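You operate a simulated robot arm through the tools that you are given. There is no shell and no other tool. Be economical: measure what you need, move in short steps, check, and stop when the job is done.

You are at the controls of a simulated two-armed robot. One attempt, no reset.

JOB
Wipe up the spill on the kitchen counter with the red napkin and put it back.

It is judged by the outcome, as a careful person would: the job done as asked, and still so three seconds after it is handed in. It fails if anything else is knocked over, pushed out of place, dropped, spilled or broken. Flat cloth is picked up by pressing the open fingertips on it (5 to 10 N) and closing them slowly along it; thin cloth reads only 2 to 8 mm in the jaws.

ROBOT AND FRAMES
Two 7-joint arms with two-finger parallel grippers on one trunk, on a base that drives. Base frame: it is fixed to the floor where the robot stands at the start and does not move with it; the origin is under the middle of the robot, x ahead of it, y to its left, z up. Units: mm, degrees, N and s.
The left shoulder is at the start at [70, 163, 1220], the right one opposite. Payload 3.43 kg a hand.
Tool frame (each hand has its own): the origin (TCP) lies between the finger pads and is the grasp point; the fingertips stand 34 mm ahead of it; z points along the fingers, y is the line along which they close. The gripper opens to 128 mm. The fingers are 24 mm wide and 12 mm thick; the gripper's body (48 by 130 mm) begins 96 mm behind the TCP.
Orientation is that of the tool frame in the base frame, as a unit quaternion [w, x, y, z]. With the fingers straight down and closing along the base's y, the tool's x points along the base's -x, its y along +y and its z along -z.

CONTROLS
- The arms move only by the tool servo_tool. It takes "left_plan", "right_plan" or both (then of equal length, played together; a hand with none holds still); each is a list of rows, each an object of numbers (a shift or turn left out is 0, a gripper value left out holds the last): "x", "y", "z": the shift along the base's x, y, z in cm; "rx", "ry", "rz": the turn, a rotation vector about the base's x, y, z in degrees; "grip": the opening, from 0 (shut) to 1 (fully open). In form: [{"x": .., "y": .., "z": .., "rx": .., "ry": .., "rz": .., "grip": ..}, ...]. A call has 1 to 10 rows; each row is the pose to reach, as a shift and turn from the pose commanded when the call began. Rows are played at 5 a second. More than 50 mm and 8.6 degrees between two rows, or a gripper value outside its range, and nothing of the call is played. Where a pose cannot be reached the arm comes as near as it can. A force on the tool above 40 N (or 10 N above the force at the start of the call, whichever is more), or a blocked arm, ends the call early, and 0.2 s more pass. Each finger travels about 153 mm/s and halts on what it meets, pressing with about 23 N; the grip force reading is that of the motor and also rises with nothing between the fingers. The clock runs only during rows and for 0.2 s after the last one: add rows that repeat a pose to give the fingers time. It gives the time, the measured TCP pose, the force on the tool (base axes), the opening and the grip force at its end, in the units of the frame above (readings bear some noise).
- Cameras (640 x 400 px; columns grow to the right, rows downward): "scene" is now at [130.2, 18.6, 1437.3]; the picture's right is [0.25, -0.97, 0.00], its down [-0.64, -0.17, -0.75] and it looks along [0.72, 0.19, -0.66] (base axes); focal length 274 px, centre (320, 200). "left" rides on the left gripper at [76, 11, -160] in its tool frame; the picture's right is [-0.15, 0.99, 0.00], its down [-0.88, -0.13, -0.46] and it looks along [-0.45, -0.07, 0.89] (tool axes); focal length 234 px, centre (320, 200). "right" rides on the right gripper at [76, -11, -160] in its tool frame; the picture's right is [0.15, 0.99, 0.00], its down [-0.88, 0.13, -0.46] and it looks along [-0.45, 0.07, 0.89] (tool axes); focal length 234 px, centre (320, 200). There is no depth. A picture from a camera that has moved, and an enlarged one, comes with that camera's place and axes in the base frame and with its lens.
- snapshot(camera): a new picture of that camera. The clock stands still meanwhile.
- move_column(by): slides the trunk up (or, below 0, down) by that many mm; the arms and the scene camera ride with it, the base frame stays. It gives what a move gives, with no picture.
- roll_base(legs): drives the robot by 1 to 6 legs, each [ahead, left, turn to the left] in mm, mm and degrees, along the robot's own axes; the way and the turn of a leg run together, so that a leg with both is an arc; at most 1500 mm and 180 degrees a leg. The arms and the cameras ride along, it lands a little off, and it stops where it bumps. It gives what a move gives.
- head_to(pan, tilt): turns the head with the scene camera to pan (to the left, within 86 degrees either way) and tilt (down, from -29 to 69), counted from straight ahead of the robot. It gives what a move gives.
- enlarge(camera, box): a new picture of the part [left, top, right, bottom] of that camera's present view, enlarged. The clock stands still meanwhile.
- sign_off(): hands the job in; it is judged then, once.

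Go step by step. Nothing tells you exact positions but the pictures and the camera data: compare them with the known pose of the tool, close in by small moves and look again before you grip or let go. The budget is 120 turns and 88 pictures, counting those below and the enlarged ones. Unless the task says otherwise, let go and move clear before handing in, and close with one line.

The tools are called after "Emit:" as name(argument=value, ...) on one line, values as JSON. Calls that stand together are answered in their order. servo_tool: Moves the arms, as the interface text tells. Its arguments: {"type":"object","properties":{"left_plan":{"type":"array","items":{"type":"object","properties":{"x":{"type":"number"},"y":{"type":"number"},"z":{"type":"number"},"rx":{"type":"number"},"ry":{"type":"number"},"rz":{"type":"number"},"grip":{"type":"number"}}}},"right_plan":{"type":"array","items":{"type":"object","properties":{"x":{"type":"number"},"y":{"type":"number"},"z":{"type":"number"},"rx":{"type":"number"},"ry":{"type":"number"},"rz":{"type":"number"},"grip":{"type":"number"}}}}},"required":[]} The other tools are called the same way: move_column (by) slides the trunk up or down; roll_base (legs) drives the base; head_to (pan, tilt) turns the head that bears the scene camera; snapshot (camera) takes a picture; enlarge (camera, box) takes an enlarged picture of a part of a camera's view; sign_off () hands the job in.

At the start:

```text
time_s: 0.0
left_tool_pos: [457.4, 250.9, 1159.0]
left_tcp_rot: [0.001, 0.0, 1.0, 0.0]
left_wrist_force: [0.5, 0.3, 0.0]
left_opening: 128.0
left_finger_force: 0.1
right_tool_pos: [514.6, -84.8, 1101.7]
right_tcp_rot: [0.0, 0.0, 1.0, 0.0]
right_wrist_force: [-0.3, -0.2, -0.1]
right_opening: 128.0
right_finger_force: 0.1
trunk travel left (down, up): [-700.0, 240.0]
robot x, y, heading: [-2.8, 0.0, 0.0]
head pan, tilt: [14.7, 41.6]
```

scene: 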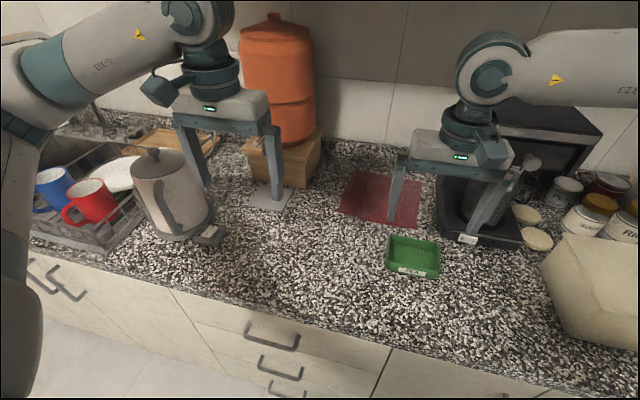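
right: 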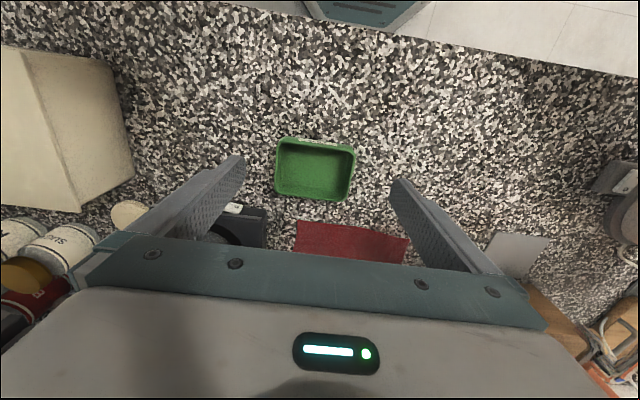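
left: 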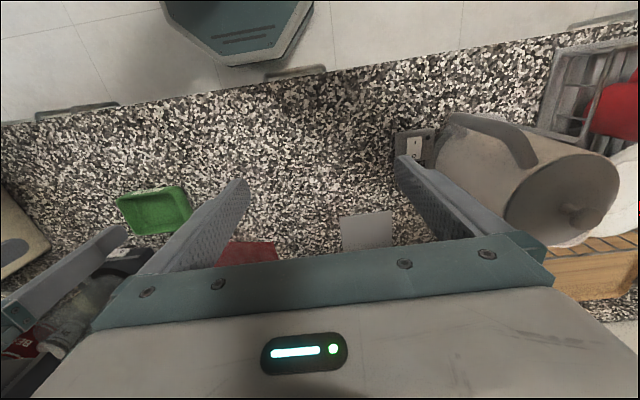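

The red napkin lies near the back of the counter with a green tray in front of it; I can't make out the spill yet. I'll look closer.

Emit:
enlarge(camera="scene", box=[200, 150, 400, 275])

Emit:
enlarge(camera="scene", box=[370, 200, 570, 325])

Emit:
enlarge(camera="left", box=[100, 70, 440, 282])

```text
3.20 times, centred on (300, 212) of scene
camera zoom: at [130.2, 18.6, 1437.3], right [0.25, -0.97, 0.0], down [-0.64, -0.17, -0.75], along [0.72, 0.19, -0.66], focal length 876 px, centre (384, 160)
```

zoom: 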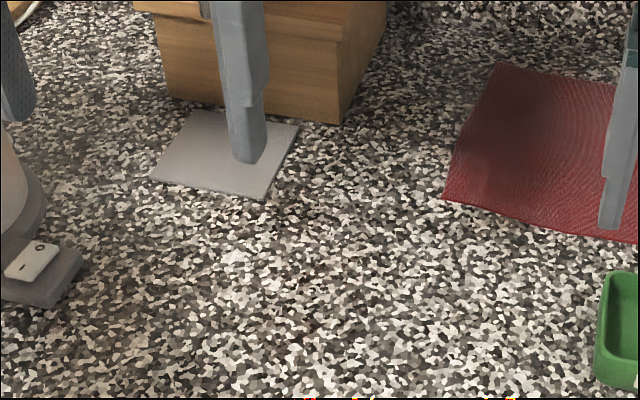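

```text
3.20 times, centred on (470, 262) of scene
camera zoom: at [130.2, 18.6, 1437.3], right [0.25, -0.97, 0.0], down [-0.64, -0.17, -0.75], along [0.72, 0.19, -0.66], focal length 876 px, centre (-160, 0)
```

zoom: 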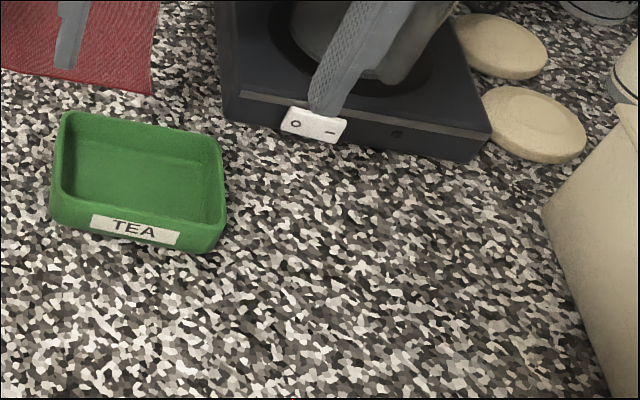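

```text
1.88 times, centred on (270, 176) of left
camera zoom: at [380.6, 261.6, 1318.2], right [0.15, 0.99, 0.0], down [0.88, -0.13, 0.46], along [0.45, -0.07, -0.89], focal length 441 px, centre (414, 245)
```

zoom: 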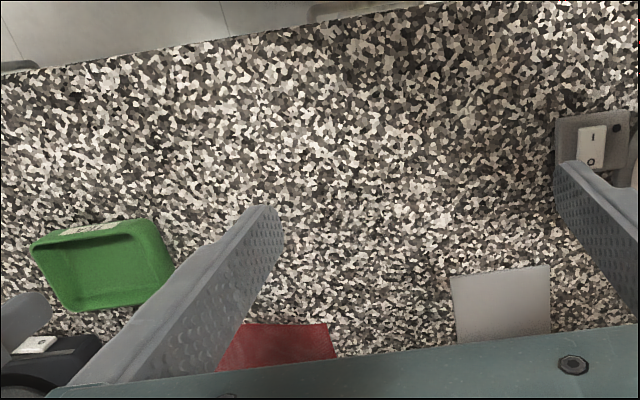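

No obvious spill yet. I'll raise the arms out of view and pan the head around.

Emit:
servo_tool(left_plan=[{"y": 4, "z": 2}, {"y": 8, "z": 2}, {"y": 12, "z": 2}, {"y": 14, "z": 2}], right_plan=[{"y": -4, "z": 2}, {"y": -8, "z": 4}, {"y": -12, "z": 6}, {"y": -16, "z": 8}])

Emit:
head_to(pan=0, tilt=50)

Emit:
snapshot(camera="scene")

Emit:
snapshot(camera="left")

Emit:
snapshot(camera="right")

```text
time_s: 1.0
left_tool_pos: [454.7, 391.2, 1180.3]
left_tcp_rot: [0.001, 0.0, 1.0, 0.001]
left_wrist_force: [0.6, 0.0, -0.1]
left_opening: 127.9
left_finger_force: 0.0
right_tool_pos: [512.1, -244.0, 1182.7]
right_tcp_rot: [0.0, 0.001, 1.0, 0.001]
right_wrist_force: [-0.5, -0.6, -0.9]
right_opening: 128.1
right_finger_force: 0.0
trunk travel left (down, up): [-700.0, 240.0]
robot x, y, heading: [-1.8, 0.5, 0.3]
head pan, tilt: [14.7, 41.6]
```

```text
time_s: 1.8
left_tool_pos: [456.3, 393.3, 1177.8]
left_tcp_rot: [0.0, -0.001, 1.0, 0.0]
left_wrist_force: [-0.4, 0.1, -0.5]
left_opening: 128.0
left_finger_force: 0.0
right_tool_pos: [511.9, -242.3, 1182.2]
right_tcp_rot: [0.001, 0.0, 1.0, 0.0]
right_wrist_force: [0.2, -0.6, 0.1]
right_opening: 128.1
right_finger_force: 0.0
trunk travel left (down, up): [-700.0, 240.0]
robot x, y, heading: [-0.7, -1.2, -0.3]
head pan, tilt: [0.0, 50.0]
```

```text
81 pictures are left
camera scene: at [126.3, -2.2, 1425.5], right [0.0, -1.0, 0.0], down [-0.77, 0.0, -0.64], along [0.64, 0.0, -0.77], focal length 274 px, centre (320, 200)
```

scene: 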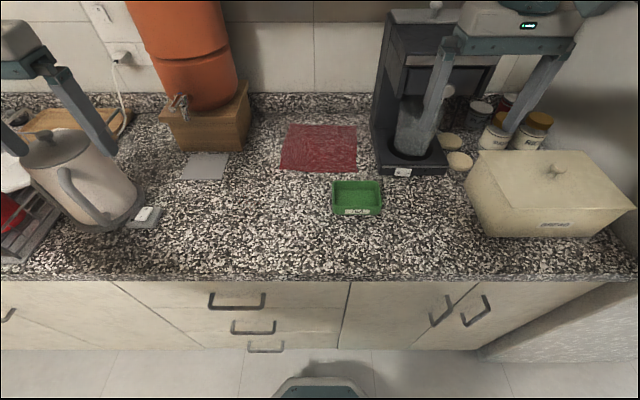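

```text
80 pictures are left
camera left: at [378.8, 402.7, 1338.2], right [0.15, 0.99, 0.0], down [0.88, -0.13, 0.46], along [0.45, -0.07, -0.89], focal length 234 px, centre (320, 200)
```

left: 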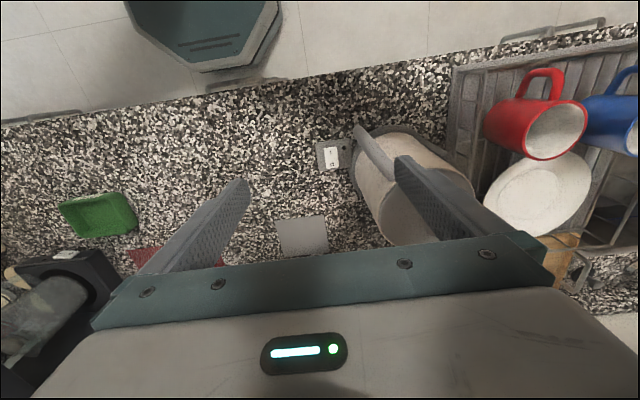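

```text
79 pictures are left
camera right: at [436.6, -253.4, 1343.2], right [-0.15, 0.99, 0.0], down [0.88, 0.13, 0.46], along [0.45, 0.07, -0.89], focal length 234 px, centre (320, 200)
```

right: 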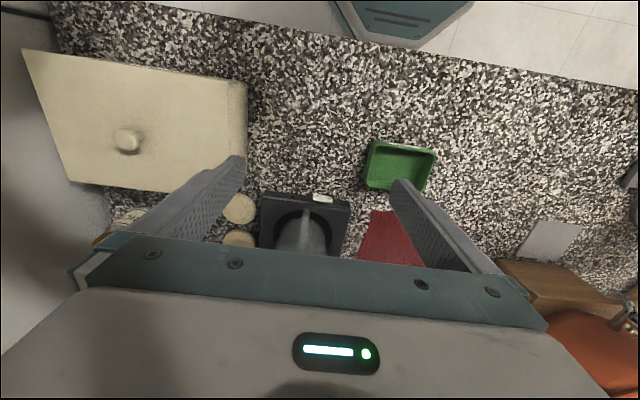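

The view is clear now; I'll enlarge the open counter areas to find the spill.

Emit:
enlarge(camera="scene", box=[130, 130, 340, 280])

Emit:
enlarge(camera="scene", box=[300, 150, 510, 290])

Emit:
enlarge(camera="scene", box=[220, 90, 400, 200])

```text
2.67 times, centred on (235, 205) of scene
camera zoom: at [126.3, -2.2, 1425.5], right [0.0, -1.0, 0.0], down [-0.77, 0.0, -0.64], along [0.64, 0.0, -0.77], focal length 730 px, centre (547, 187)
```

zoom: 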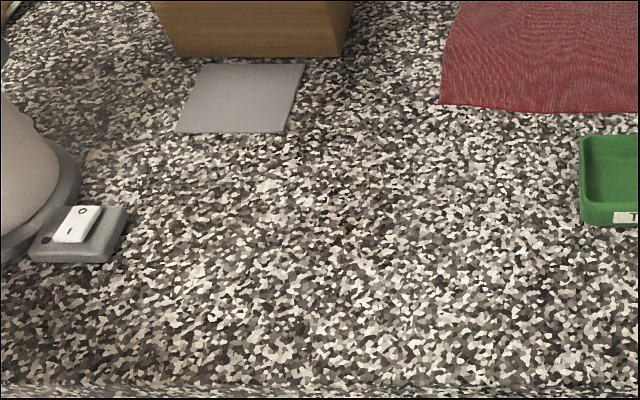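

```text
2.86 times, centred on (405, 220) of scene
camera zoom: at [126.3, -2.2, 1425.5], right [0.0, -1.0, 0.0], down [-0.77, 0.0, -0.64], along [0.64, 0.0, -0.77], focal length 783 px, centre (77, 143)
```

zoom: 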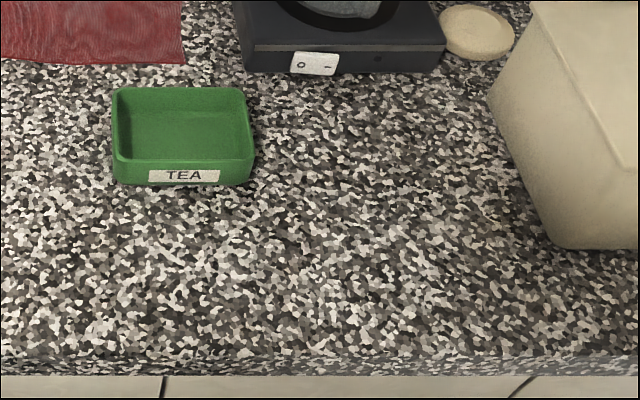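

```text
3.56 times, centred on (310, 145) of scene
camera zoom: at [126.3, -2.2, 1425.5], right [0.0, -1.0, 0.0], down [-0.77, 0.0, -0.64], along [0.64, 0.0, -0.77], focal length 974 px, centre (356, 396)
```

zoom: 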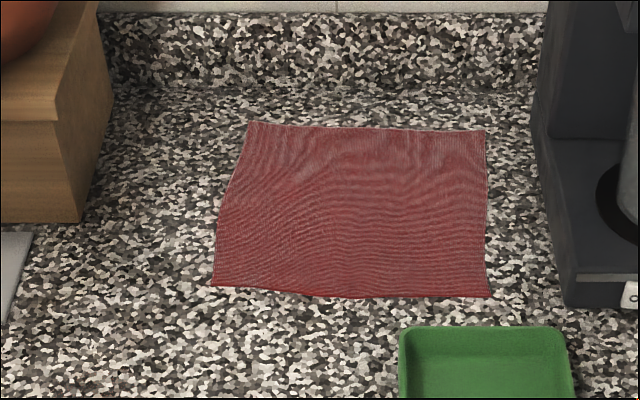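

The counter is heavily patterned, so I'll look at higher zoom over likely patches: near the kettle, the left front, and the board.

Emit:
enlarge(camera="scene", box=[110, 140, 220, 210])

Emit:
enlarge(camera="scene", box=[200, 170, 330, 280])

Emit:
enlarge(camera="scene", box=[20, 200, 220, 290])

Emit:
enlarge(camera="left", box=[100, 60, 460, 280])

Emit:
enlarge(camera="right", box=[240, 20, 640, 270])

```text
5.71 times, centred on (165, 175) of scene
camera zoom: at [126.3, -2.2, 1425.5], right [0.0, -1.0, 0.0], down [-0.77, 0.0, -0.64], along [0.64, 0.0, -0.77], focal length 1565 px, centre (1206, 343)
```

zoom: 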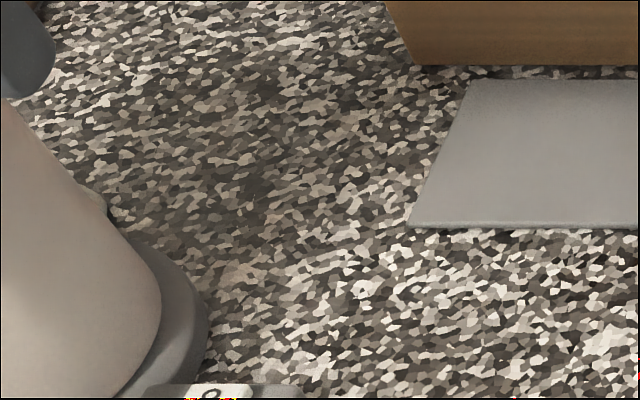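

```text
3.64 times, centred on (265, 225) of scene
camera zoom: at [126.3, -2.2, 1425.5], right [0.0, -1.0, 0.0], down [-0.77, 0.0, -0.64], along [0.64, 0.0, -0.77], focal length 996 px, centre (520, 109)
```

zoom: 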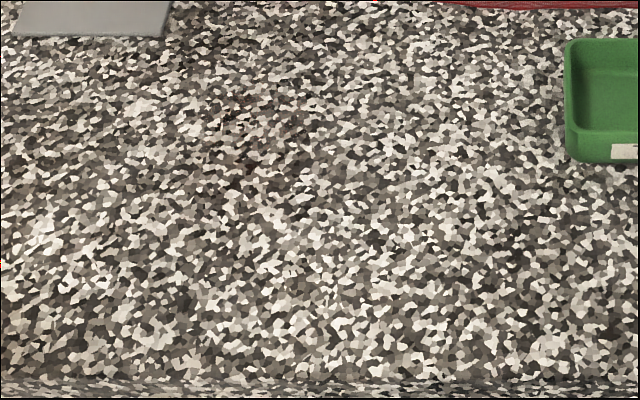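

```text
3.20 times, centred on (120, 245) of scene
camera zoom: at [126.3, -2.2, 1425.5], right [0.0, -1.0, 0.0], down [-0.77, 0.0, -0.64], along [0.64, 0.0, -0.77], focal length 876 px, centre (960, 56)
```

zoom: 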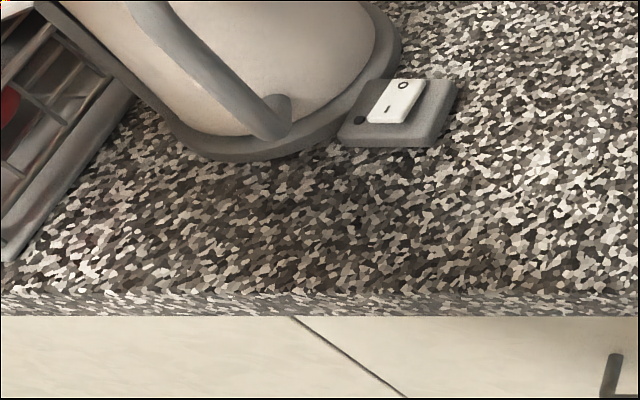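

```text
1.78 times, centred on (280, 170) of left
camera zoom: at [378.8, 402.7, 1338.2], right [0.15, 0.99, 0.0], down [0.88, -0.13, 0.46], along [0.45, -0.07, -0.89], focal length 416 px, centre (391, 253)
```

zoom: 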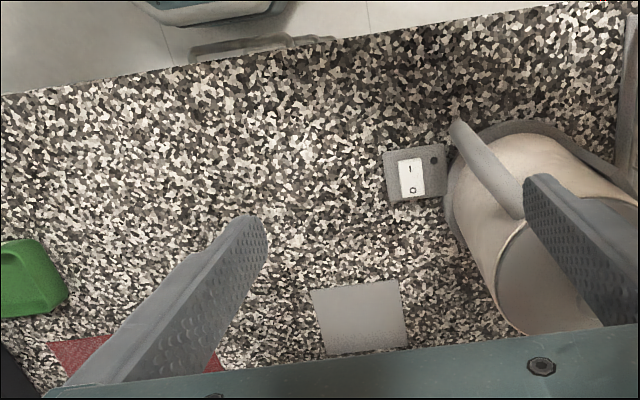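

```text
1.60 times, centred on (440, 145) of right
camera zoom: at [436.6, -253.4, 1343.2], right [-0.15, 0.99, 0.0], down [0.88, 0.13, 0.46], along [0.45, 0.07, -0.89], focal length 375 px, centre (128, 288)
```

zoom: 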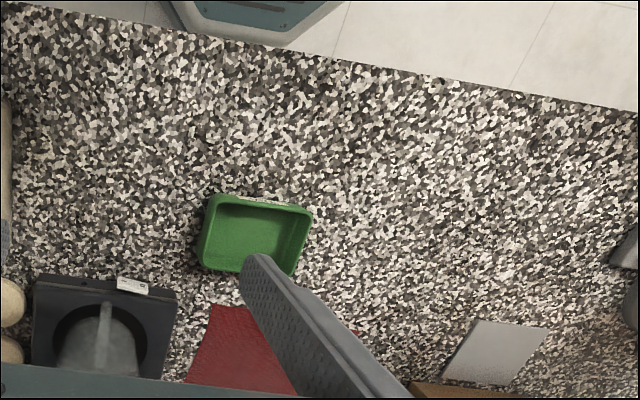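

There's a faint brownish patch around (580,190) in front of the grey mat. I'll bring the left hand camera lower above it to check.

Emit:
servo_tool(left_plan=[{"y": -4.5}, {"y": -9}, {"y": -13.5, "x": 2}, {"y": -18, "x": 4}, {"y": -18, "x": 4, "z": -4.5}, {"y": -18, "x": 4, "z": -9}, {"y": -18, "x": 4, "z": -13.5}, {"y": -18, "x": 4, "z": -18}])

Emit:
snapshot(camera="left")

Emit:
enlarge(camera="scene", box=[215, 185, 295, 235])

```text
time_s: 3.6
left_tool_pos: [496.6, 211.3, 998.5]
left_tcp_rot: [0.001, 0.0, 1.0, -0.001]
left_wrist_force: [-0.4, -0.5, 0.0]
left_opening: 128.1
left_finger_force: 0.1
right_tool_pos: [513.0, -243.8, 1183.2]
right_tcp_rot: [0.0, 0.0, 1.0, -0.001]
right_wrist_force: [-0.4, -0.5, 0.4]
right_opening: 128.0
right_finger_force: 0.0
trunk travel left (down, up): [-700.0, 240.0]
robot x, y, heading: [-1.8, 0.1, 0.3]
head pan, tilt: [0.0, 50.0]
```

```text
70 pictures are left
camera left: at [419.9, 223.5, 1157.7], right [0.14, 0.99, 0.0], down [0.88, -0.13, 0.46], along [0.45, -0.07, -0.89], focal length 234 px, centre (320, 200)
```

left: 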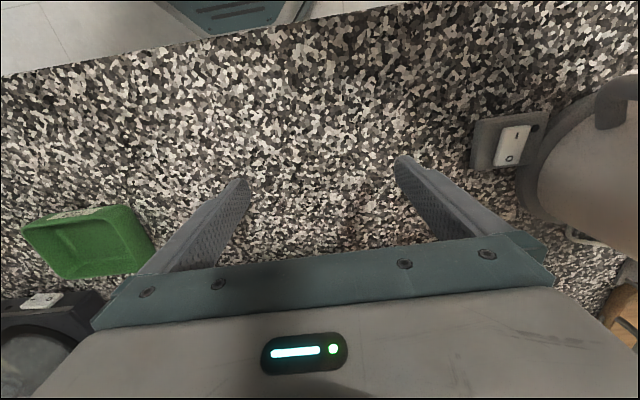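

```text
8.00 times, centred on (255, 210) of scene
camera zoom: at [126.3, -1.4, 1425.5], right [0.0, -1.0, 0.0], down [-0.77, 0.0, -0.64], along [0.64, 0.0, -0.77], focal length 2191 px, centre (840, 120)
```

zoom: 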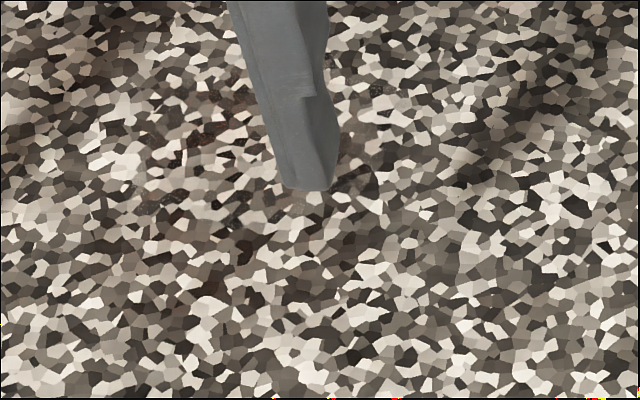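

Emit:
enlarge(camera="left", box=[220, 130, 420, 255])

Emit:
enlarge(camera="left", box=[160, 20, 400, 170])

```text
3.20 times, centred on (320, 192) of left
camera zoom: at [419.9, 223.5, 1157.7], right [0.14, 0.99, 0.0], down [0.88, -0.13, 0.46], along [0.45, -0.07, -0.89], focal length 749 px, centre (320, 224)
```

zoom: 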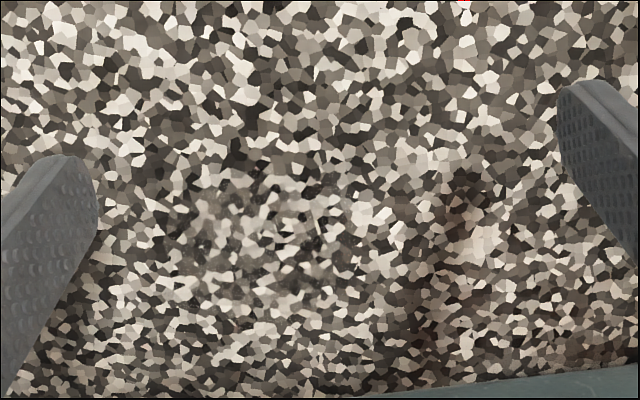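

```text
2.67 times, centred on (280, 95) of left
camera zoom: at [419.9, 223.5, 1157.7], right [0.14, 0.99, 0.0], down [0.88, -0.13, 0.46], along [0.45, -0.07, -0.89], focal length 624 px, centre (427, 480)
```

zoom: 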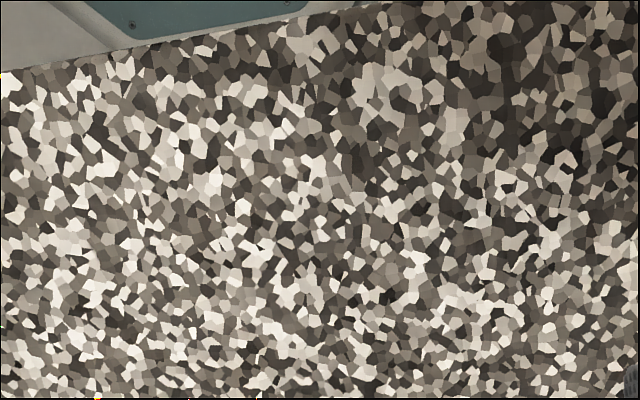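

I think I see a transparent blob centred near (580,180), about 10 cm across. I'll go closer to confirm.

Emit:
servo_tool(left_plan=[{"x": 2, "y": -1, "z": -3}, {"x": 4, "y": -2, "z": -6}])

Emit:
snapshot(camera="left")

Emit:
enlarge(camera="left", box=[230, 130, 410, 242])

```text
time_s: 4.2
left_tool_pos: [533.4, 189.7, 938.5]
left_tcp_rot: [0.001, 0.0, 1.0, 0.0]
left_wrist_force: [0.0, -0.3, -1.1]
left_opening: 127.7
left_finger_force: 0.0
right_tool_pos: [512.8, -243.6, 1183.0]
right_tcp_rot: [0.0, 0.0, 1.0, 0.001]
right_wrist_force: [-1.4, 0.3, 0.6]
right_opening: 128.0
right_finger_force: 0.0
trunk travel left (down, up): [-700.0, 240.0]
robot x, y, heading: [3.7, -0.8, 0.2]
head pan, tilt: [0.0, 50.0]
```

```text
66 pictures are left
camera left: at [457.9, 200.1, 1097.9], right [0.14, 0.99, 0.0], down [0.88, -0.13, 0.46], along [0.45, -0.07, -0.89], focal length 234 px, centre (320, 200)
```

left: 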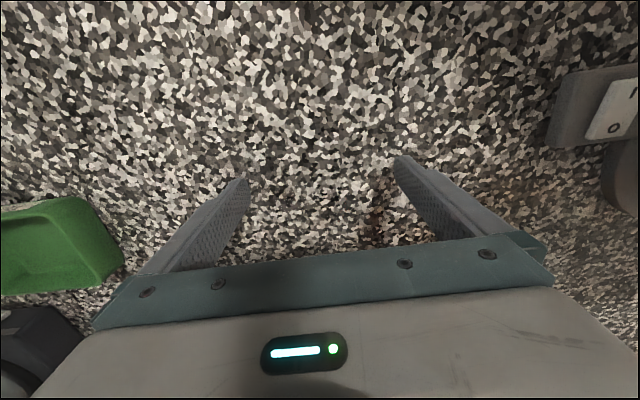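

```text
3.56 times, centred on (320, 186) of left
camera zoom: at [457.9, 200.1, 1097.9], right [0.14, 0.99, 0.0], down [0.88, -0.13, 0.46], along [0.45, -0.07, -0.89], focal length 833 px, centre (320, 250)
```

zoom: 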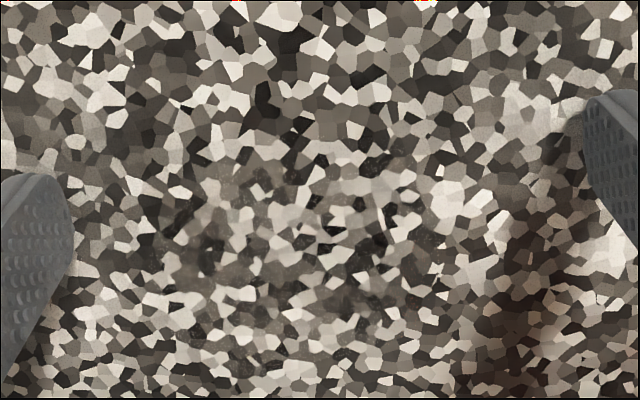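

The spill is a translucent splash at about (580,175), roughly 95 mm across. The napkin spans x≈715–950, y≈−120…115. I'll bring the left hand above the middle of the napkin's front edge.

Emit:
servo_tool(left_plan=[{"z": 4.5, "grip": 0.5}, {"x": 3, "y": -3, "z": 6}, {"x": 6.5, "y": -6, "z": 6}, {"x": 10, "y": -9, "z": 6}, {"x": 13.5, "y": -12, "z": 6}, {"x": 17, "y": -15, "z": 6}, {"x": 20.3, "y": -18.5, "z": 6}, {"x": 20.3, "y": -18.5, "z": 3}])

Emit:
snapshot(camera="left")

Emit:
snapshot(camera="scene")

```text
time_s: 6.0
left_tool_pos: [745.5, 3.8, 967.5]
left_tcp_rot: [0.0, -0.001, 1.0, -0.001]
left_wrist_force: [1.2, 0.5, 0.1]
left_opening: 64.0
left_finger_force: 0.0
right_tool_pos: [513.2, -241.2, 1183.1]
right_tcp_rot: [-0.001, 0.0, 1.0, -0.001]
right_wrist_force: [0.2, -0.1, 0.3]
right_opening: 128.0
right_finger_force: 0.1
trunk travel left (down, up): [-700.0, 240.0]
robot x, y, heading: [0.2, -0.3, 0.1]
head pan, tilt: [0.0, 50.0]
```

```text
64 pictures are left
camera left: at [667.5, 15.0, 1126.8], right [0.14, 0.99, 0.0], down [0.88, -0.13, 0.46], along [0.45, -0.07, -0.89], focal length 234 px, centre (320, 200)
```

left: 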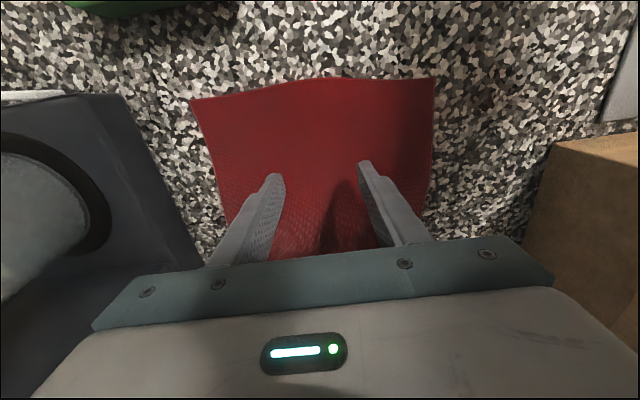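

```text
63 pictures are left
camera scene: at [126.9, -0.9, 1425.4], right [0.0, -1.0, 0.0], down [-0.77, 0.0, -0.64], along [0.64, 0.0, -0.77], focal length 274 px, centre (320, 200)
```

scene: 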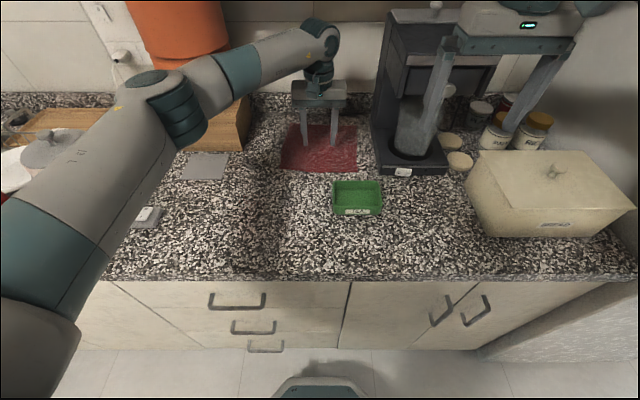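

Fingers are over the napkin. I'll lower in steps to find the contact height, watching force and the camera.

Emit:
servo_tool(left_plan=[{"z": -2}, {"z": -4}, {"z": -5.5}])

Emit:
snapshot(camera="left")

Emit:
enlarge(camera="scene", box=[260, 80, 400, 210])

```text
time_s: 6.7
left_tool_pos: [742.8, 2.9, 936.3]
left_tcp_rot: [0.006, 0.0, 1.0, -0.002]
left_wrist_force: [-3.8, 0.0, 19.3]
left_opening: 64.2
left_finger_force: 0.1
right_tool_pos: [510.6, -242.8, 1182.9]
right_tcp_rot: [0.0, 0.0, 1.0, 0.0]
right_wrist_force: [0.3, -0.7, -0.1]
right_opening: 128.1
right_finger_force: 0.1
trunk travel left (down, up): [-700.0, 240.0]
robot x, y, heading: [-2.9, -2.6, -0.1]
head pan, tilt: [0.0, 50.0]
stopped in row 3 (left hand): the force on the tool passed its limit (the readings are from after the stop); the commanded pose is now the measured one
```

```text
62 pictures are left
camera left: at [664.4, 15.2, 1093.7], right [0.15, 0.99, 0.0], down [0.87, -0.13, 0.47], along [0.46, -0.07, -0.88], focal length 234 px, centre (320, 200)
```

left: 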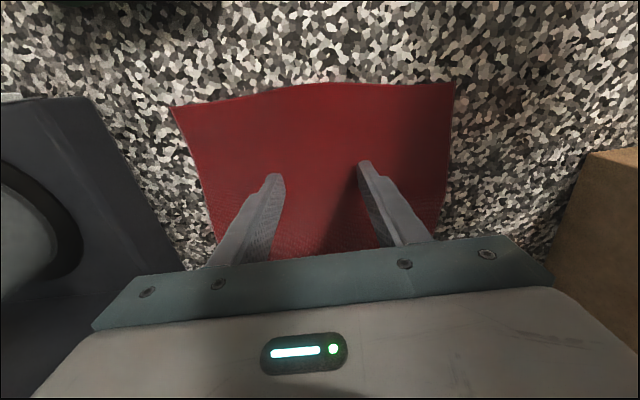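

```text
3.08 times, centred on (330, 145) of scene
camera zoom: at [124.0, -2.9, 1425.7], right [0.0, -1.0, 0.0], down [-0.77, 0.0, -0.64], along [0.64, 0.0, -0.77], focal length 843 px, centre (289, 369)
```

zoom: 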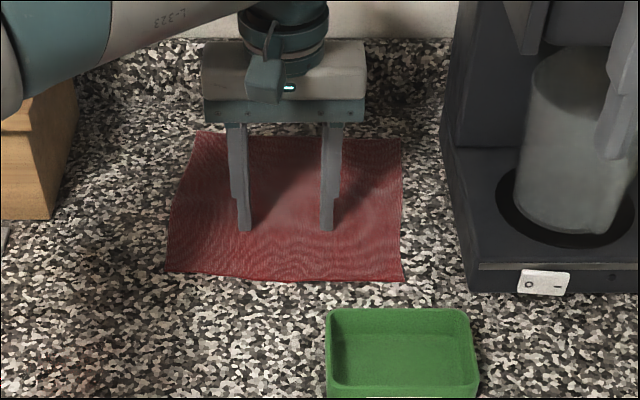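

Contact came at TCP z≈936, so the counter surface is really at z≈901; the napkin then spans x≈671–892, y≈−115…105, and the spill is centred near (553,178). I'll shift to 28 mm inside the front edge and press lightly.

Emit:
servo_tool(left_plan=[{"z": 1.5}, {"x": -2.2, "z": 1.5}, {"x": -4.3, "z": 1.5}, {"x": -4.3, "z": 0.7}, {"x": -4.3, "z": 0.3}, {"x": -4.3, "z": 0.0}, {"x": -4.3, "z": 0.0}])

Emit:
snapshot(camera="left")

```text
time_s: 8.3
left_tool_pos: [700.2, 3.3, 934.4]
left_tcp_rot: [0.006, 0.0, 1.0, -0.003]
left_wrist_force: [5.1, -0.8, 25.2]
left_opening: 64.1
left_finger_force: 0.1
right_tool_pos: [510.4, -243.2, 1183.8]
right_tcp_rot: [0.001, 0.0, 1.0, -0.001]
right_wrist_force: [0.8, -0.3, 0.0]
right_opening: 128.2
right_finger_force: 0.1
trunk travel left (down, up): [-700.0, 240.0]
robot x, y, heading: [-2.6, -2.7, -0.2]
head pan, tilt: [0.0, 50.0]
```

```text
60 pictures are left
camera left: at [621.2, 15.1, 1093.5], right [0.15, 0.99, 0.0], down [0.87, -0.13, 0.47], along [0.46, -0.07, -0.88], focal length 234 px, centre (320, 200)
```

left: 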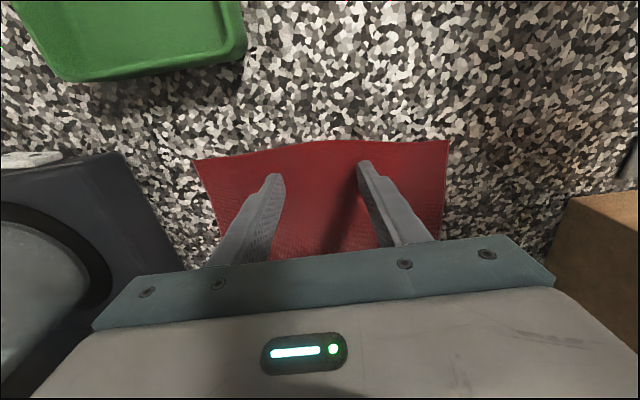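

Pressing at 25 N is too hard; ease up to 5–10 N.

Emit:
servo_tool(left_plan=[{"z": 0.15}, {"z": 0.3}])

```text
time_s: 8.9
left_tool_pos: [699.9, 3.2, 934.5]
left_tcp_rot: [0.005, -0.001, 1.0, -0.002]
left_wrist_force: [3.9, -0.1, 19.7]
left_opening: 63.9
left_finger_force: 0.0
right_tool_pos: [510.2, -242.3, 1183.3]
right_tcp_rot: [0.0, 0.0, 1.0, 0.0]
right_wrist_force: [-0.1, -1.2, -0.3]
right_opening: 128.0
right_finger_force: 0.1
trunk travel left (down, up): [-700.0, 240.0]
robot x, y, heading: [-1.0, -1.2, 0.2]
head pan, tilt: [0.0, 50.0]
```

Emit:
servo_tool(left_plan=[{"z": 0.3}, {"z": 0.6}, {"z": 0.6, "grip": 0.44}, {"z": 0.6, "grip": 0.38}, {"z": 0.6, "grip": 0.32}, {"z": 0.6, "grip": 0.26}, {"z": 0.6, "grip": 0.2}, {"z": 0.6, "grip": 0.14}, {"z": 0.6, "grip": 0.08}, {"z": 0.6, "grip": 0.04}])

Emit:
snapshot(camera="left")

```text
time_s: 11.1
left_tool_pos: [700.4, 3.1, 940.0]
left_tcp_rot: [0.004, 0.0, 1.0, -0.001]
left_wrist_force: [0.3, 0.0, 0.0]
left_opening: 5.0
left_finger_force: 0.1
right_tool_pos: [514.0, -242.9, 1183.7]
right_tcp_rot: [0.0, 0.0, 1.0, 0.0]
right_wrist_force: [-0.3, 0.0, 0.7]
right_opening: 128.3
right_finger_force: 0.0
trunk travel left (down, up): [-700.0, 240.0]
robot x, y, heading: [-3.0, -3.8, -0.1]
head pan, tilt: [0.0, 50.0]
```

```text
59 pictures are left
camera left: at [622.7, 15.4, 1098.9], right [0.15, 0.99, 0.0], down [0.88, -0.13, 0.46], along [0.46, -0.07, -0.89], focal length 234 px, centre (320, 200)
```

left: 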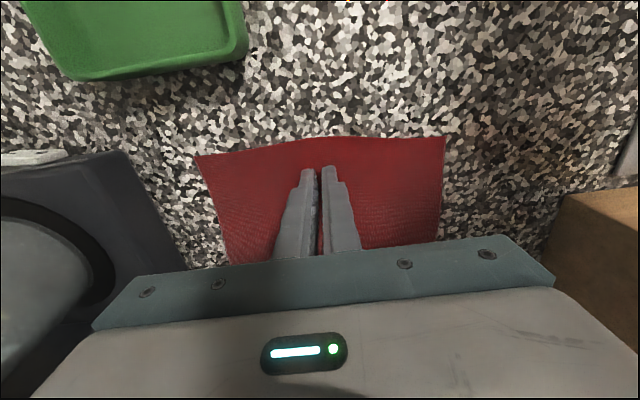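

The contact was lost and nothing was gripped. I'll reopen and press again slightly lower, then read the force.

Emit:
servo_tool(left_plan=[{"z": 0.3, "grip": 0.3}, {"z": 0.3, "grip": 0.5}, {"z": 0.3, "grip": 0.5}, {"z": 0, "grip": 0.5}, {"z": -0.2, "grip": 0.5}, {"z": -0.35, "grip": 0.5}, {"z": -0.35, "grip": 0.5}])

```text
time_s: 12.7
left_tool_pos: [700.1, 3.2, 936.7]
left_tcp_rot: [0.004, 0.001, 1.0, -0.002]
left_wrist_force: [-0.1, 0.8, 0.0]
left_opening: 64.0
left_finger_force: 0.1
right_tool_pos: [511.7, -244.2, 1183.3]
right_tcp_rot: [0.001, -0.001, 1.0, 0.0]
right_wrist_force: [0.5, 0.0, -0.6]
right_opening: 128.1
right_finger_force: 0.0
trunk travel left (down, up): [-700.0, 240.0]
robot x, y, heading: [0.7, 1.3, 0.2]
head pan, tilt: [0.0, 50.0]
```

Emit:
servo_tool(left_plan=[{"z": -0.15}, {"z": -0.3}, {"z": -0.3}])

```text
time_s: 13.5
left_tool_pos: [700.7, 4.3, 934.8]
left_tcp_rot: [0.005, 0.001, 1.0, -0.002]
left_wrist_force: [-0.6, 0.0, 5.4]
left_opening: 64.0
left_finger_force: 0.0
right_tool_pos: [512.2, -243.3, 1182.7]
right_tcp_rot: [0.0, 0.001, 1.0, 0.0]
right_wrist_force: [0.1, 0.1, 0.1]
right_opening: 128.0
right_finger_force: 0.0
trunk travel left (down, up): [-700.0, 240.0]
robot x, y, heading: [2.9, -0.6, -0.2]
head pan, tilt: [0.0, 50.0]
```

Now 5.4 N; I press a touch more and close slowly.

Emit:
servo_tool(left_plan=[{"z": -0.15}, {"z": -0.15, "grip": 0.46}, {"z": -0.15, "grip": 0.41}, {"z": -0.15, "grip": 0.36}, {"z": -0.15, "grip": 0.31}, {"z": -0.15, "grip": 0.26}, {"z": -0.15, "grip": 0.21}])

Emit:
snapshot(camera="left")

```text
time_s: 15.1
left_tool_pos: [699.7, 3.0, 935.7]
left_tcp_rot: [0.007, 0.001, 1.0, -0.002]
left_wrist_force: [1.5, -1.0, 18.2]
left_opening: 25.6
left_finger_force: 0.1
right_tool_pos: [510.5, -242.6, 1183.2]
right_tcp_rot: [0.002, 0.0, 1.0, 0.0]
right_wrist_force: [-0.3, -0.2, 0.3]
right_opening: 128.0
right_finger_force: 0.2
trunk travel left (down, up): [-700.0, 240.0]
robot x, y, heading: [-1.2, 0.9, -0.0]
head pan, tilt: [0.0, 50.0]
```

```text
58 pictures are left
camera left: at [621.1, 14.7, 1093.6], right [0.15, 0.99, 0.0], down [0.88, -0.13, 0.47], along [0.46, -0.07, -0.88], focal length 234 px, centre (320, 200)
```

left: 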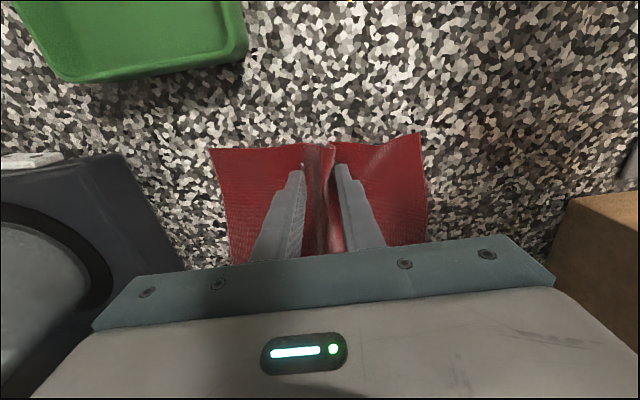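

A fold is rising between the fingers. Keep closing, then lift a little.

Emit:
servo_tool(left_plan=[{"z": 0.1, "grip": 0.16}, {"z": 0.2, "grip": 0.11}, {"z": 0.2, "grip": 0.06}, {"z": 0.2, "grip": 0.0}, {"z": 0.2, "grip": 0.0}, {"z": 0.2, "grip": 0.0}, {"z": 2, "grip": 0.0}, {"z": 4, "grip": 0.0}])

Emit:
snapshot(camera="left")

Emit:
snapshot(camera="scene")

```text
time_s: 16.9
left_tool_pos: [699.8, 3.6, 973.2]
left_tcp_rot: [0.005, 0.0, 1.0, -0.001]
left_wrist_force: [0.2, -0.4, -0.5]
left_opening: 2.0
left_finger_force: 22.8
right_tool_pos: [512.4, -243.3, 1183.6]
right_tcp_rot: [0.001, 0.0, 1.0, 0.0]
right_wrist_force: [-0.5, -0.5, 0.1]
right_opening: 128.0
right_finger_force: 0.1
trunk travel left (down, up): [-700.0, 240.0]
robot x, y, heading: [-1.7, 2.9, 0.3]
head pan, tilt: [0.0, 50.0]
```

```text
57 pictures are left
camera left: at [621.5, 15.6, 1131.1], right [0.15, 0.99, 0.0], down [0.88, -0.13, 0.46], along [0.46, -0.07, -0.89], focal length 234 px, centre (320, 200)
```

left: 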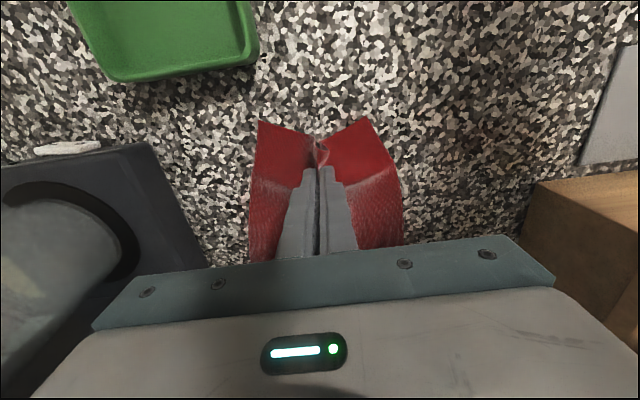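

```text
56 pictures are left
camera scene: at [125.1, -2.7, 1425.5], right [0.0, -1.0, 0.0], down [-0.77, 0.0, -0.64], along [0.64, 0.0, -0.77], focal length 274 px, centre (320, 200)
```

scene: 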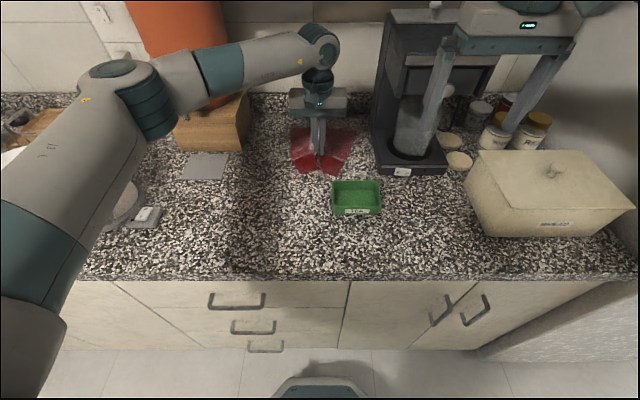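

The napkin is gripped at its front edge. I'll lift, move left, and then lay it down toward the robot so it trails across the spill.

Emit:
servo_tool(left_plan=[{"z": 4.5}, {"z": 9}, {"z": 13}, {"z": 15, "y": 3}, {"z": 15, "y": 7}, {"z": 15, "y": 11}, {"z": 15, "y": 15}, {"z": 15, "y": 17.5}])

Emit:
snapshot(camera="scene")

Emit:
snapshot(camera="right")

```text
time_s: 18.7
left_tool_pos: [700.6, 179.5, 1122.4]
left_tcp_rot: [0.004, 0.0, 1.0, -0.002]
left_wrist_force: [-0.3, 0.0, -1.0]
left_opening: 2.3
left_finger_force: 22.8
right_tool_pos: [512.0, -242.1, 1184.1]
right_tcp_rot: [0.0, 0.0, 1.0, 0.001]
right_wrist_force: [-0.4, 0.6, 0.1]
right_opening: 128.1
right_finger_force: 0.1
trunk travel left (down, up): [-700.0, 240.0]
robot x, y, heading: [1.9, 0.8, 0.1]
head pan, tilt: [0.0, 50.0]
```

```text
55 pictures are left
camera scene: at [126.3, -2.2, 1425.5], right [0.0, -1.0, 0.0], down [-0.77, 0.0, -0.64], along [0.64, 0.0, -0.77], focal length 274 px, centre (320, 200)
```

scene: 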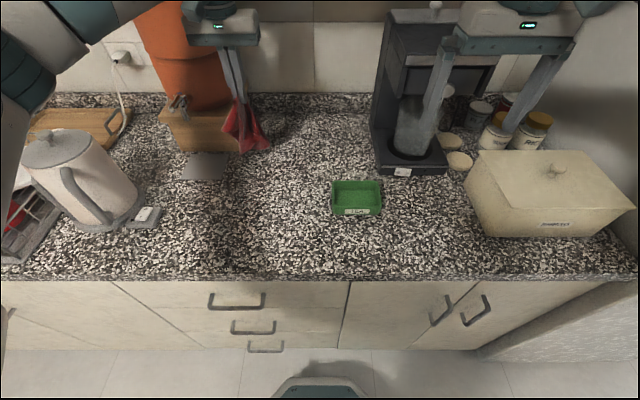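

```text
54 pictures are left
camera right: at [436.7, -253.6, 1343.2], right [-0.15, 0.99, 0.0], down [0.88, 0.13, 0.46], along [0.45, 0.07, -0.89], focal length 234 px, centre (320, 200)
```

right: 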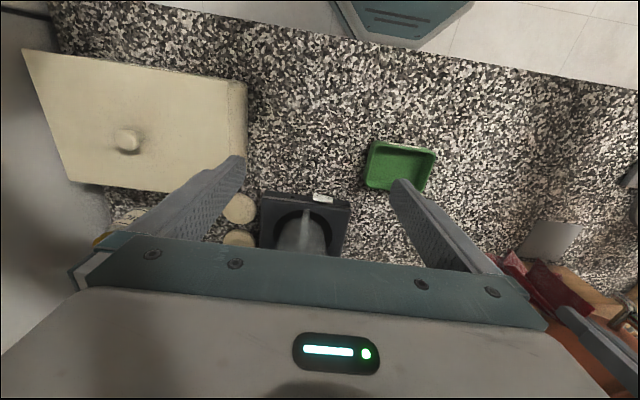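

Emit:
enlarge(camera="scene", box=[160, 60, 320, 190])

Emit:
enlarge(camera="right", box=[440, 200, 640, 400])

Emit:
snapshot(camera="left")

```text
3.08 times, centred on (240, 125) of scene
camera zoom: at [126.3, -2.2, 1425.5], right [0.0, -1.0, 0.0], down [-0.77, 0.0, -0.64], along [0.64, 0.0, -0.77], focal length 843 px, centre (566, 431)
```

zoom: 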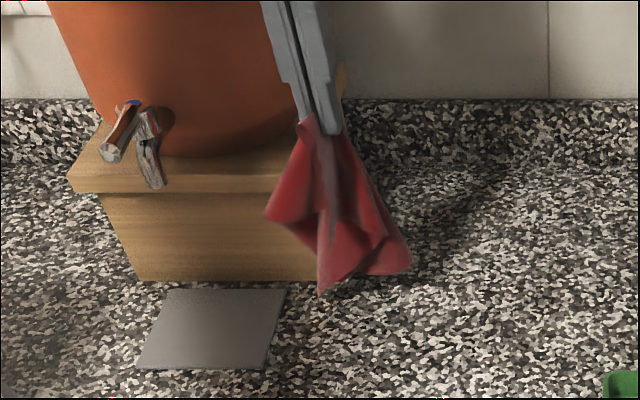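

```text
2.00 times, centred on (540, 300) of right
camera zoom: at [436.7, -253.6, 1343.2], right [-0.15, 0.99, 0.0], down [0.88, 0.13, 0.46], along [0.45, 0.07, -0.89], focal length 468 px, centre (-120, 0)
```

zoom: 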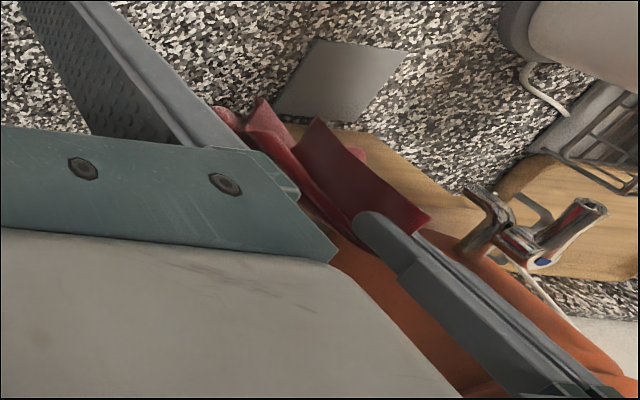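

```text
51 pictures are left
camera left: at [622.5, 191.8, 1281.2], right [0.15, 0.99, 0.0], down [0.88, -0.13, 0.46], along [0.46, -0.07, -0.89], focal length 234 px, centre (320, 200)
```

left: 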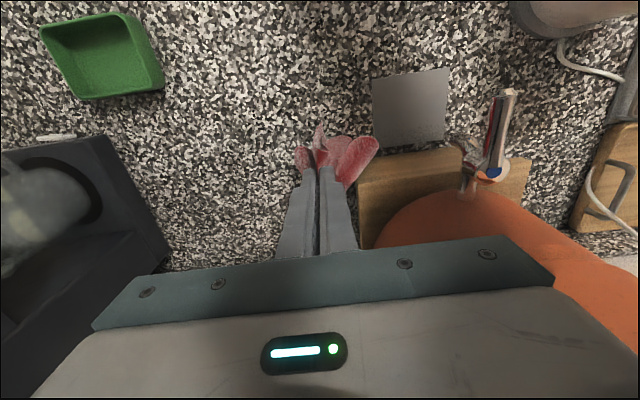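

The napkin hangs freely. I'll lay it down in an arc toward the robot so it trails over the spill.

Emit:
servo_tool(left_plan=[{"x": -2, "z": -3.5}, {"x": -4.5, "z": -7}, {"x": -7.5, "z": -10.5}, {"x": -11, "z": -13.5}, {"x": -14, "z": -16}, {"x": -16.5, "z": -17.5}, {"x": -18, "z": -18.2}, {"x": -18, "z": -18.2}])

Emit:
snapshot(camera="scene")

Emit:
snapshot(camera="left")

```text
time_s: 20.5
left_tool_pos: [520.5, 176.8, 940.6]
left_tcp_rot: [0.004, 0.0, 1.0, -0.002]
left_wrist_force: [0.1, 0.5, 1.0]
left_opening: 1.9
left_finger_force: 23.5
right_tool_pos: [512.6, -241.7, 1182.3]
right_tcp_rot: [0.0, 0.0, 1.0, -0.001]
right_wrist_force: [0.1, 0.4, 0.0]
right_opening: 127.9
right_finger_force: 0.1
trunk travel left (down, up): [-700.0, 240.0]
robot x, y, heading: [-2.5, 0.8, -0.0]
head pan, tilt: [0.0, 50.0]
```

```text
50 pictures are left
camera scene: at [126.4, -3.1, 1425.4], right [0.0, -1.0, 0.0], down [-0.77, 0.0, -0.64], along [0.64, 0.0, -0.77], focal length 274 px, centre (320, 200)
```

scene: 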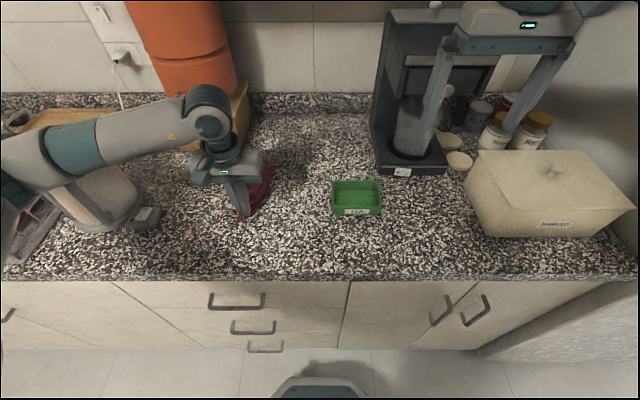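

```text
49 pictures are left
camera left: at [442.5, 189.2, 1100.0], right [0.15, 0.99, 0.0], down [0.88, -0.13, 0.46], along [0.46, -0.07, -0.89], focal length 234 px, centre (320, 200)
```

left: 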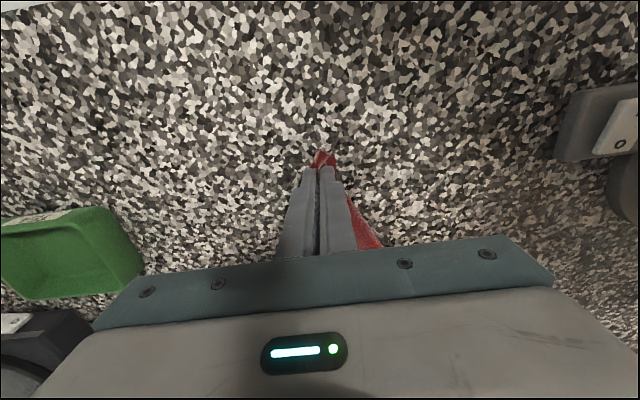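

Emit:
enlarge(camera="scene", box=[190, 150, 310, 240])

```text
4.44 times, centred on (250, 195) of scene
camera zoom: at [126.4, -3.1, 1425.4], right [0.0, -1.0, 0.0], down [-0.77, 0.0, -0.64], along [0.64, 0.0, -0.77], focal length 1217 px, centre (631, 222)
```

zoom: 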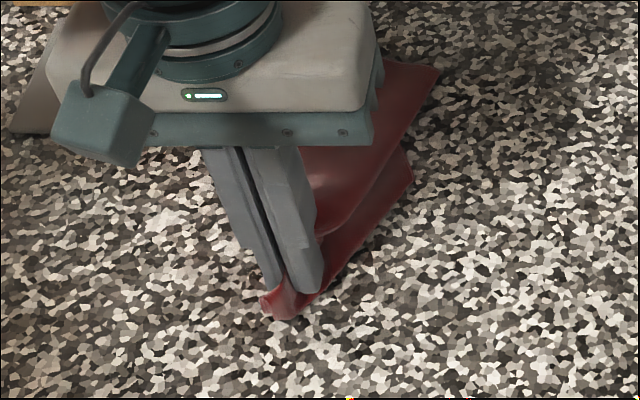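

The napkin trails over the spill area. Now press lightly and scrub in y-sweeps, working across x.

Emit:
servo_tool(left_plan=[{"x": -2, "y": 0, "z": -0.8}, {"x": -2, "y": 4.2, "z": -0.9}, {"x": -2, "y": 0, "z": -0.9}, {"x": -2, "y": -4.5, "z": -0.9}, {"x": 0, "y": -4.5, "z": -0.9}, {"x": 0, "y": 0, "z": -0.9}, {"x": 0, "y": 4.5, "z": -0.9}, {"x": 2, "y": 4.5, "z": -0.9}, {"x": 2, "y": 0, "z": -0.9}, {"x": 2, "y": -4.5, "z": -0.9}])

Emit:
snapshot(camera="scene")

```text
time_s: 21.3
left_tool_pos: [504.5, 186.2, 935.4]
left_tcp_rot: [0.009, -0.002, 1.0, 0.0]
left_wrist_force: [-4.7, 5.4, 21.7]
left_opening: 2.0
left_finger_force: 23.1
right_tool_pos: [512.4, -245.2, 1183.0]
right_tcp_rot: [0.0, 0.0, 1.0, 0.0]
right_wrist_force: [0.2, -1.8, -0.4]
right_opening: 128.1
right_finger_force: 0.1
trunk travel left (down, up): [-700.0, 240.0]
robot x, y, heading: [-2.7, 1.6, -0.2]
head pan, tilt: [0.0, 50.0]
stopped in row 4 (left hand): the force on the tool passed its limit (the readings are from after the stop); the commanded pose is now the measured one
```

```text
47 pictures are left
camera scene: at [125.5, -5.1, 1425.6], right [0.0, -1.0, 0.0], down [-0.77, 0.0, -0.64], along [0.64, 0.0, -0.77], focal length 274 px, centre (320, 200)
```

scene: 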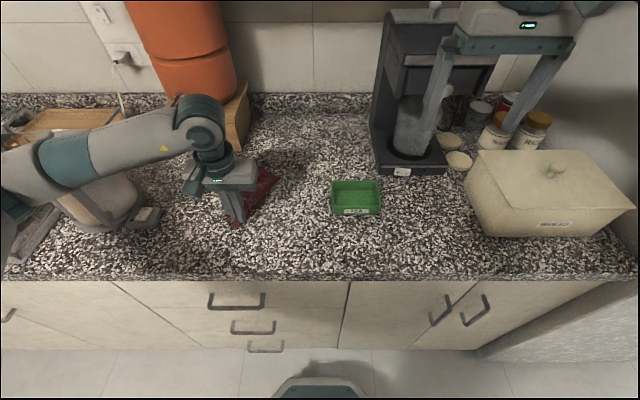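

Slightly too hard; I'll ease up by a few mm and scrub on.

Emit:
servo_tool(left_plan=[{"z": 0.3}, {"y": -2.5, "z": 0.2}, {"y": -5, "z": 0.2}, {"x": 2, "y": -5, "z": 0.2}, {"x": 2, "y": -2.5, "z": 0.2}, {"x": 2, "y": 0, "z": 0.2}, {"x": 2, "y": 3, "z": 0.2}, {"x": 4, "y": 3, "z": 0.2}, {"x": 4, "y": 0, "z": 0.2}, {"x": 4, "y": -2.5, "z": 0.2}])

```text
time_s: 23.5
left_tool_pos: [546.5, 160.9, 936.6]
left_tcp_rot: [0.008, 0.0, 1.0, 0.0]
left_wrist_force: [-1.3, 1.2, 6.6]
left_opening: 2.2
left_finger_force: 23.1
right_tool_pos: [511.3, -243.3, 1183.8]
right_tcp_rot: [0.0, 0.001, 1.0, 0.0]
right_wrist_force: [-0.6, -0.6, 0.0]
right_opening: 127.9
right_finger_force: 0.0
trunk travel left (down, up): [-700.0, 240.0]
robot x, y, heading: [-0.1, -0.1, 0.2]
head pan, tilt: [0.0, 50.0]
```

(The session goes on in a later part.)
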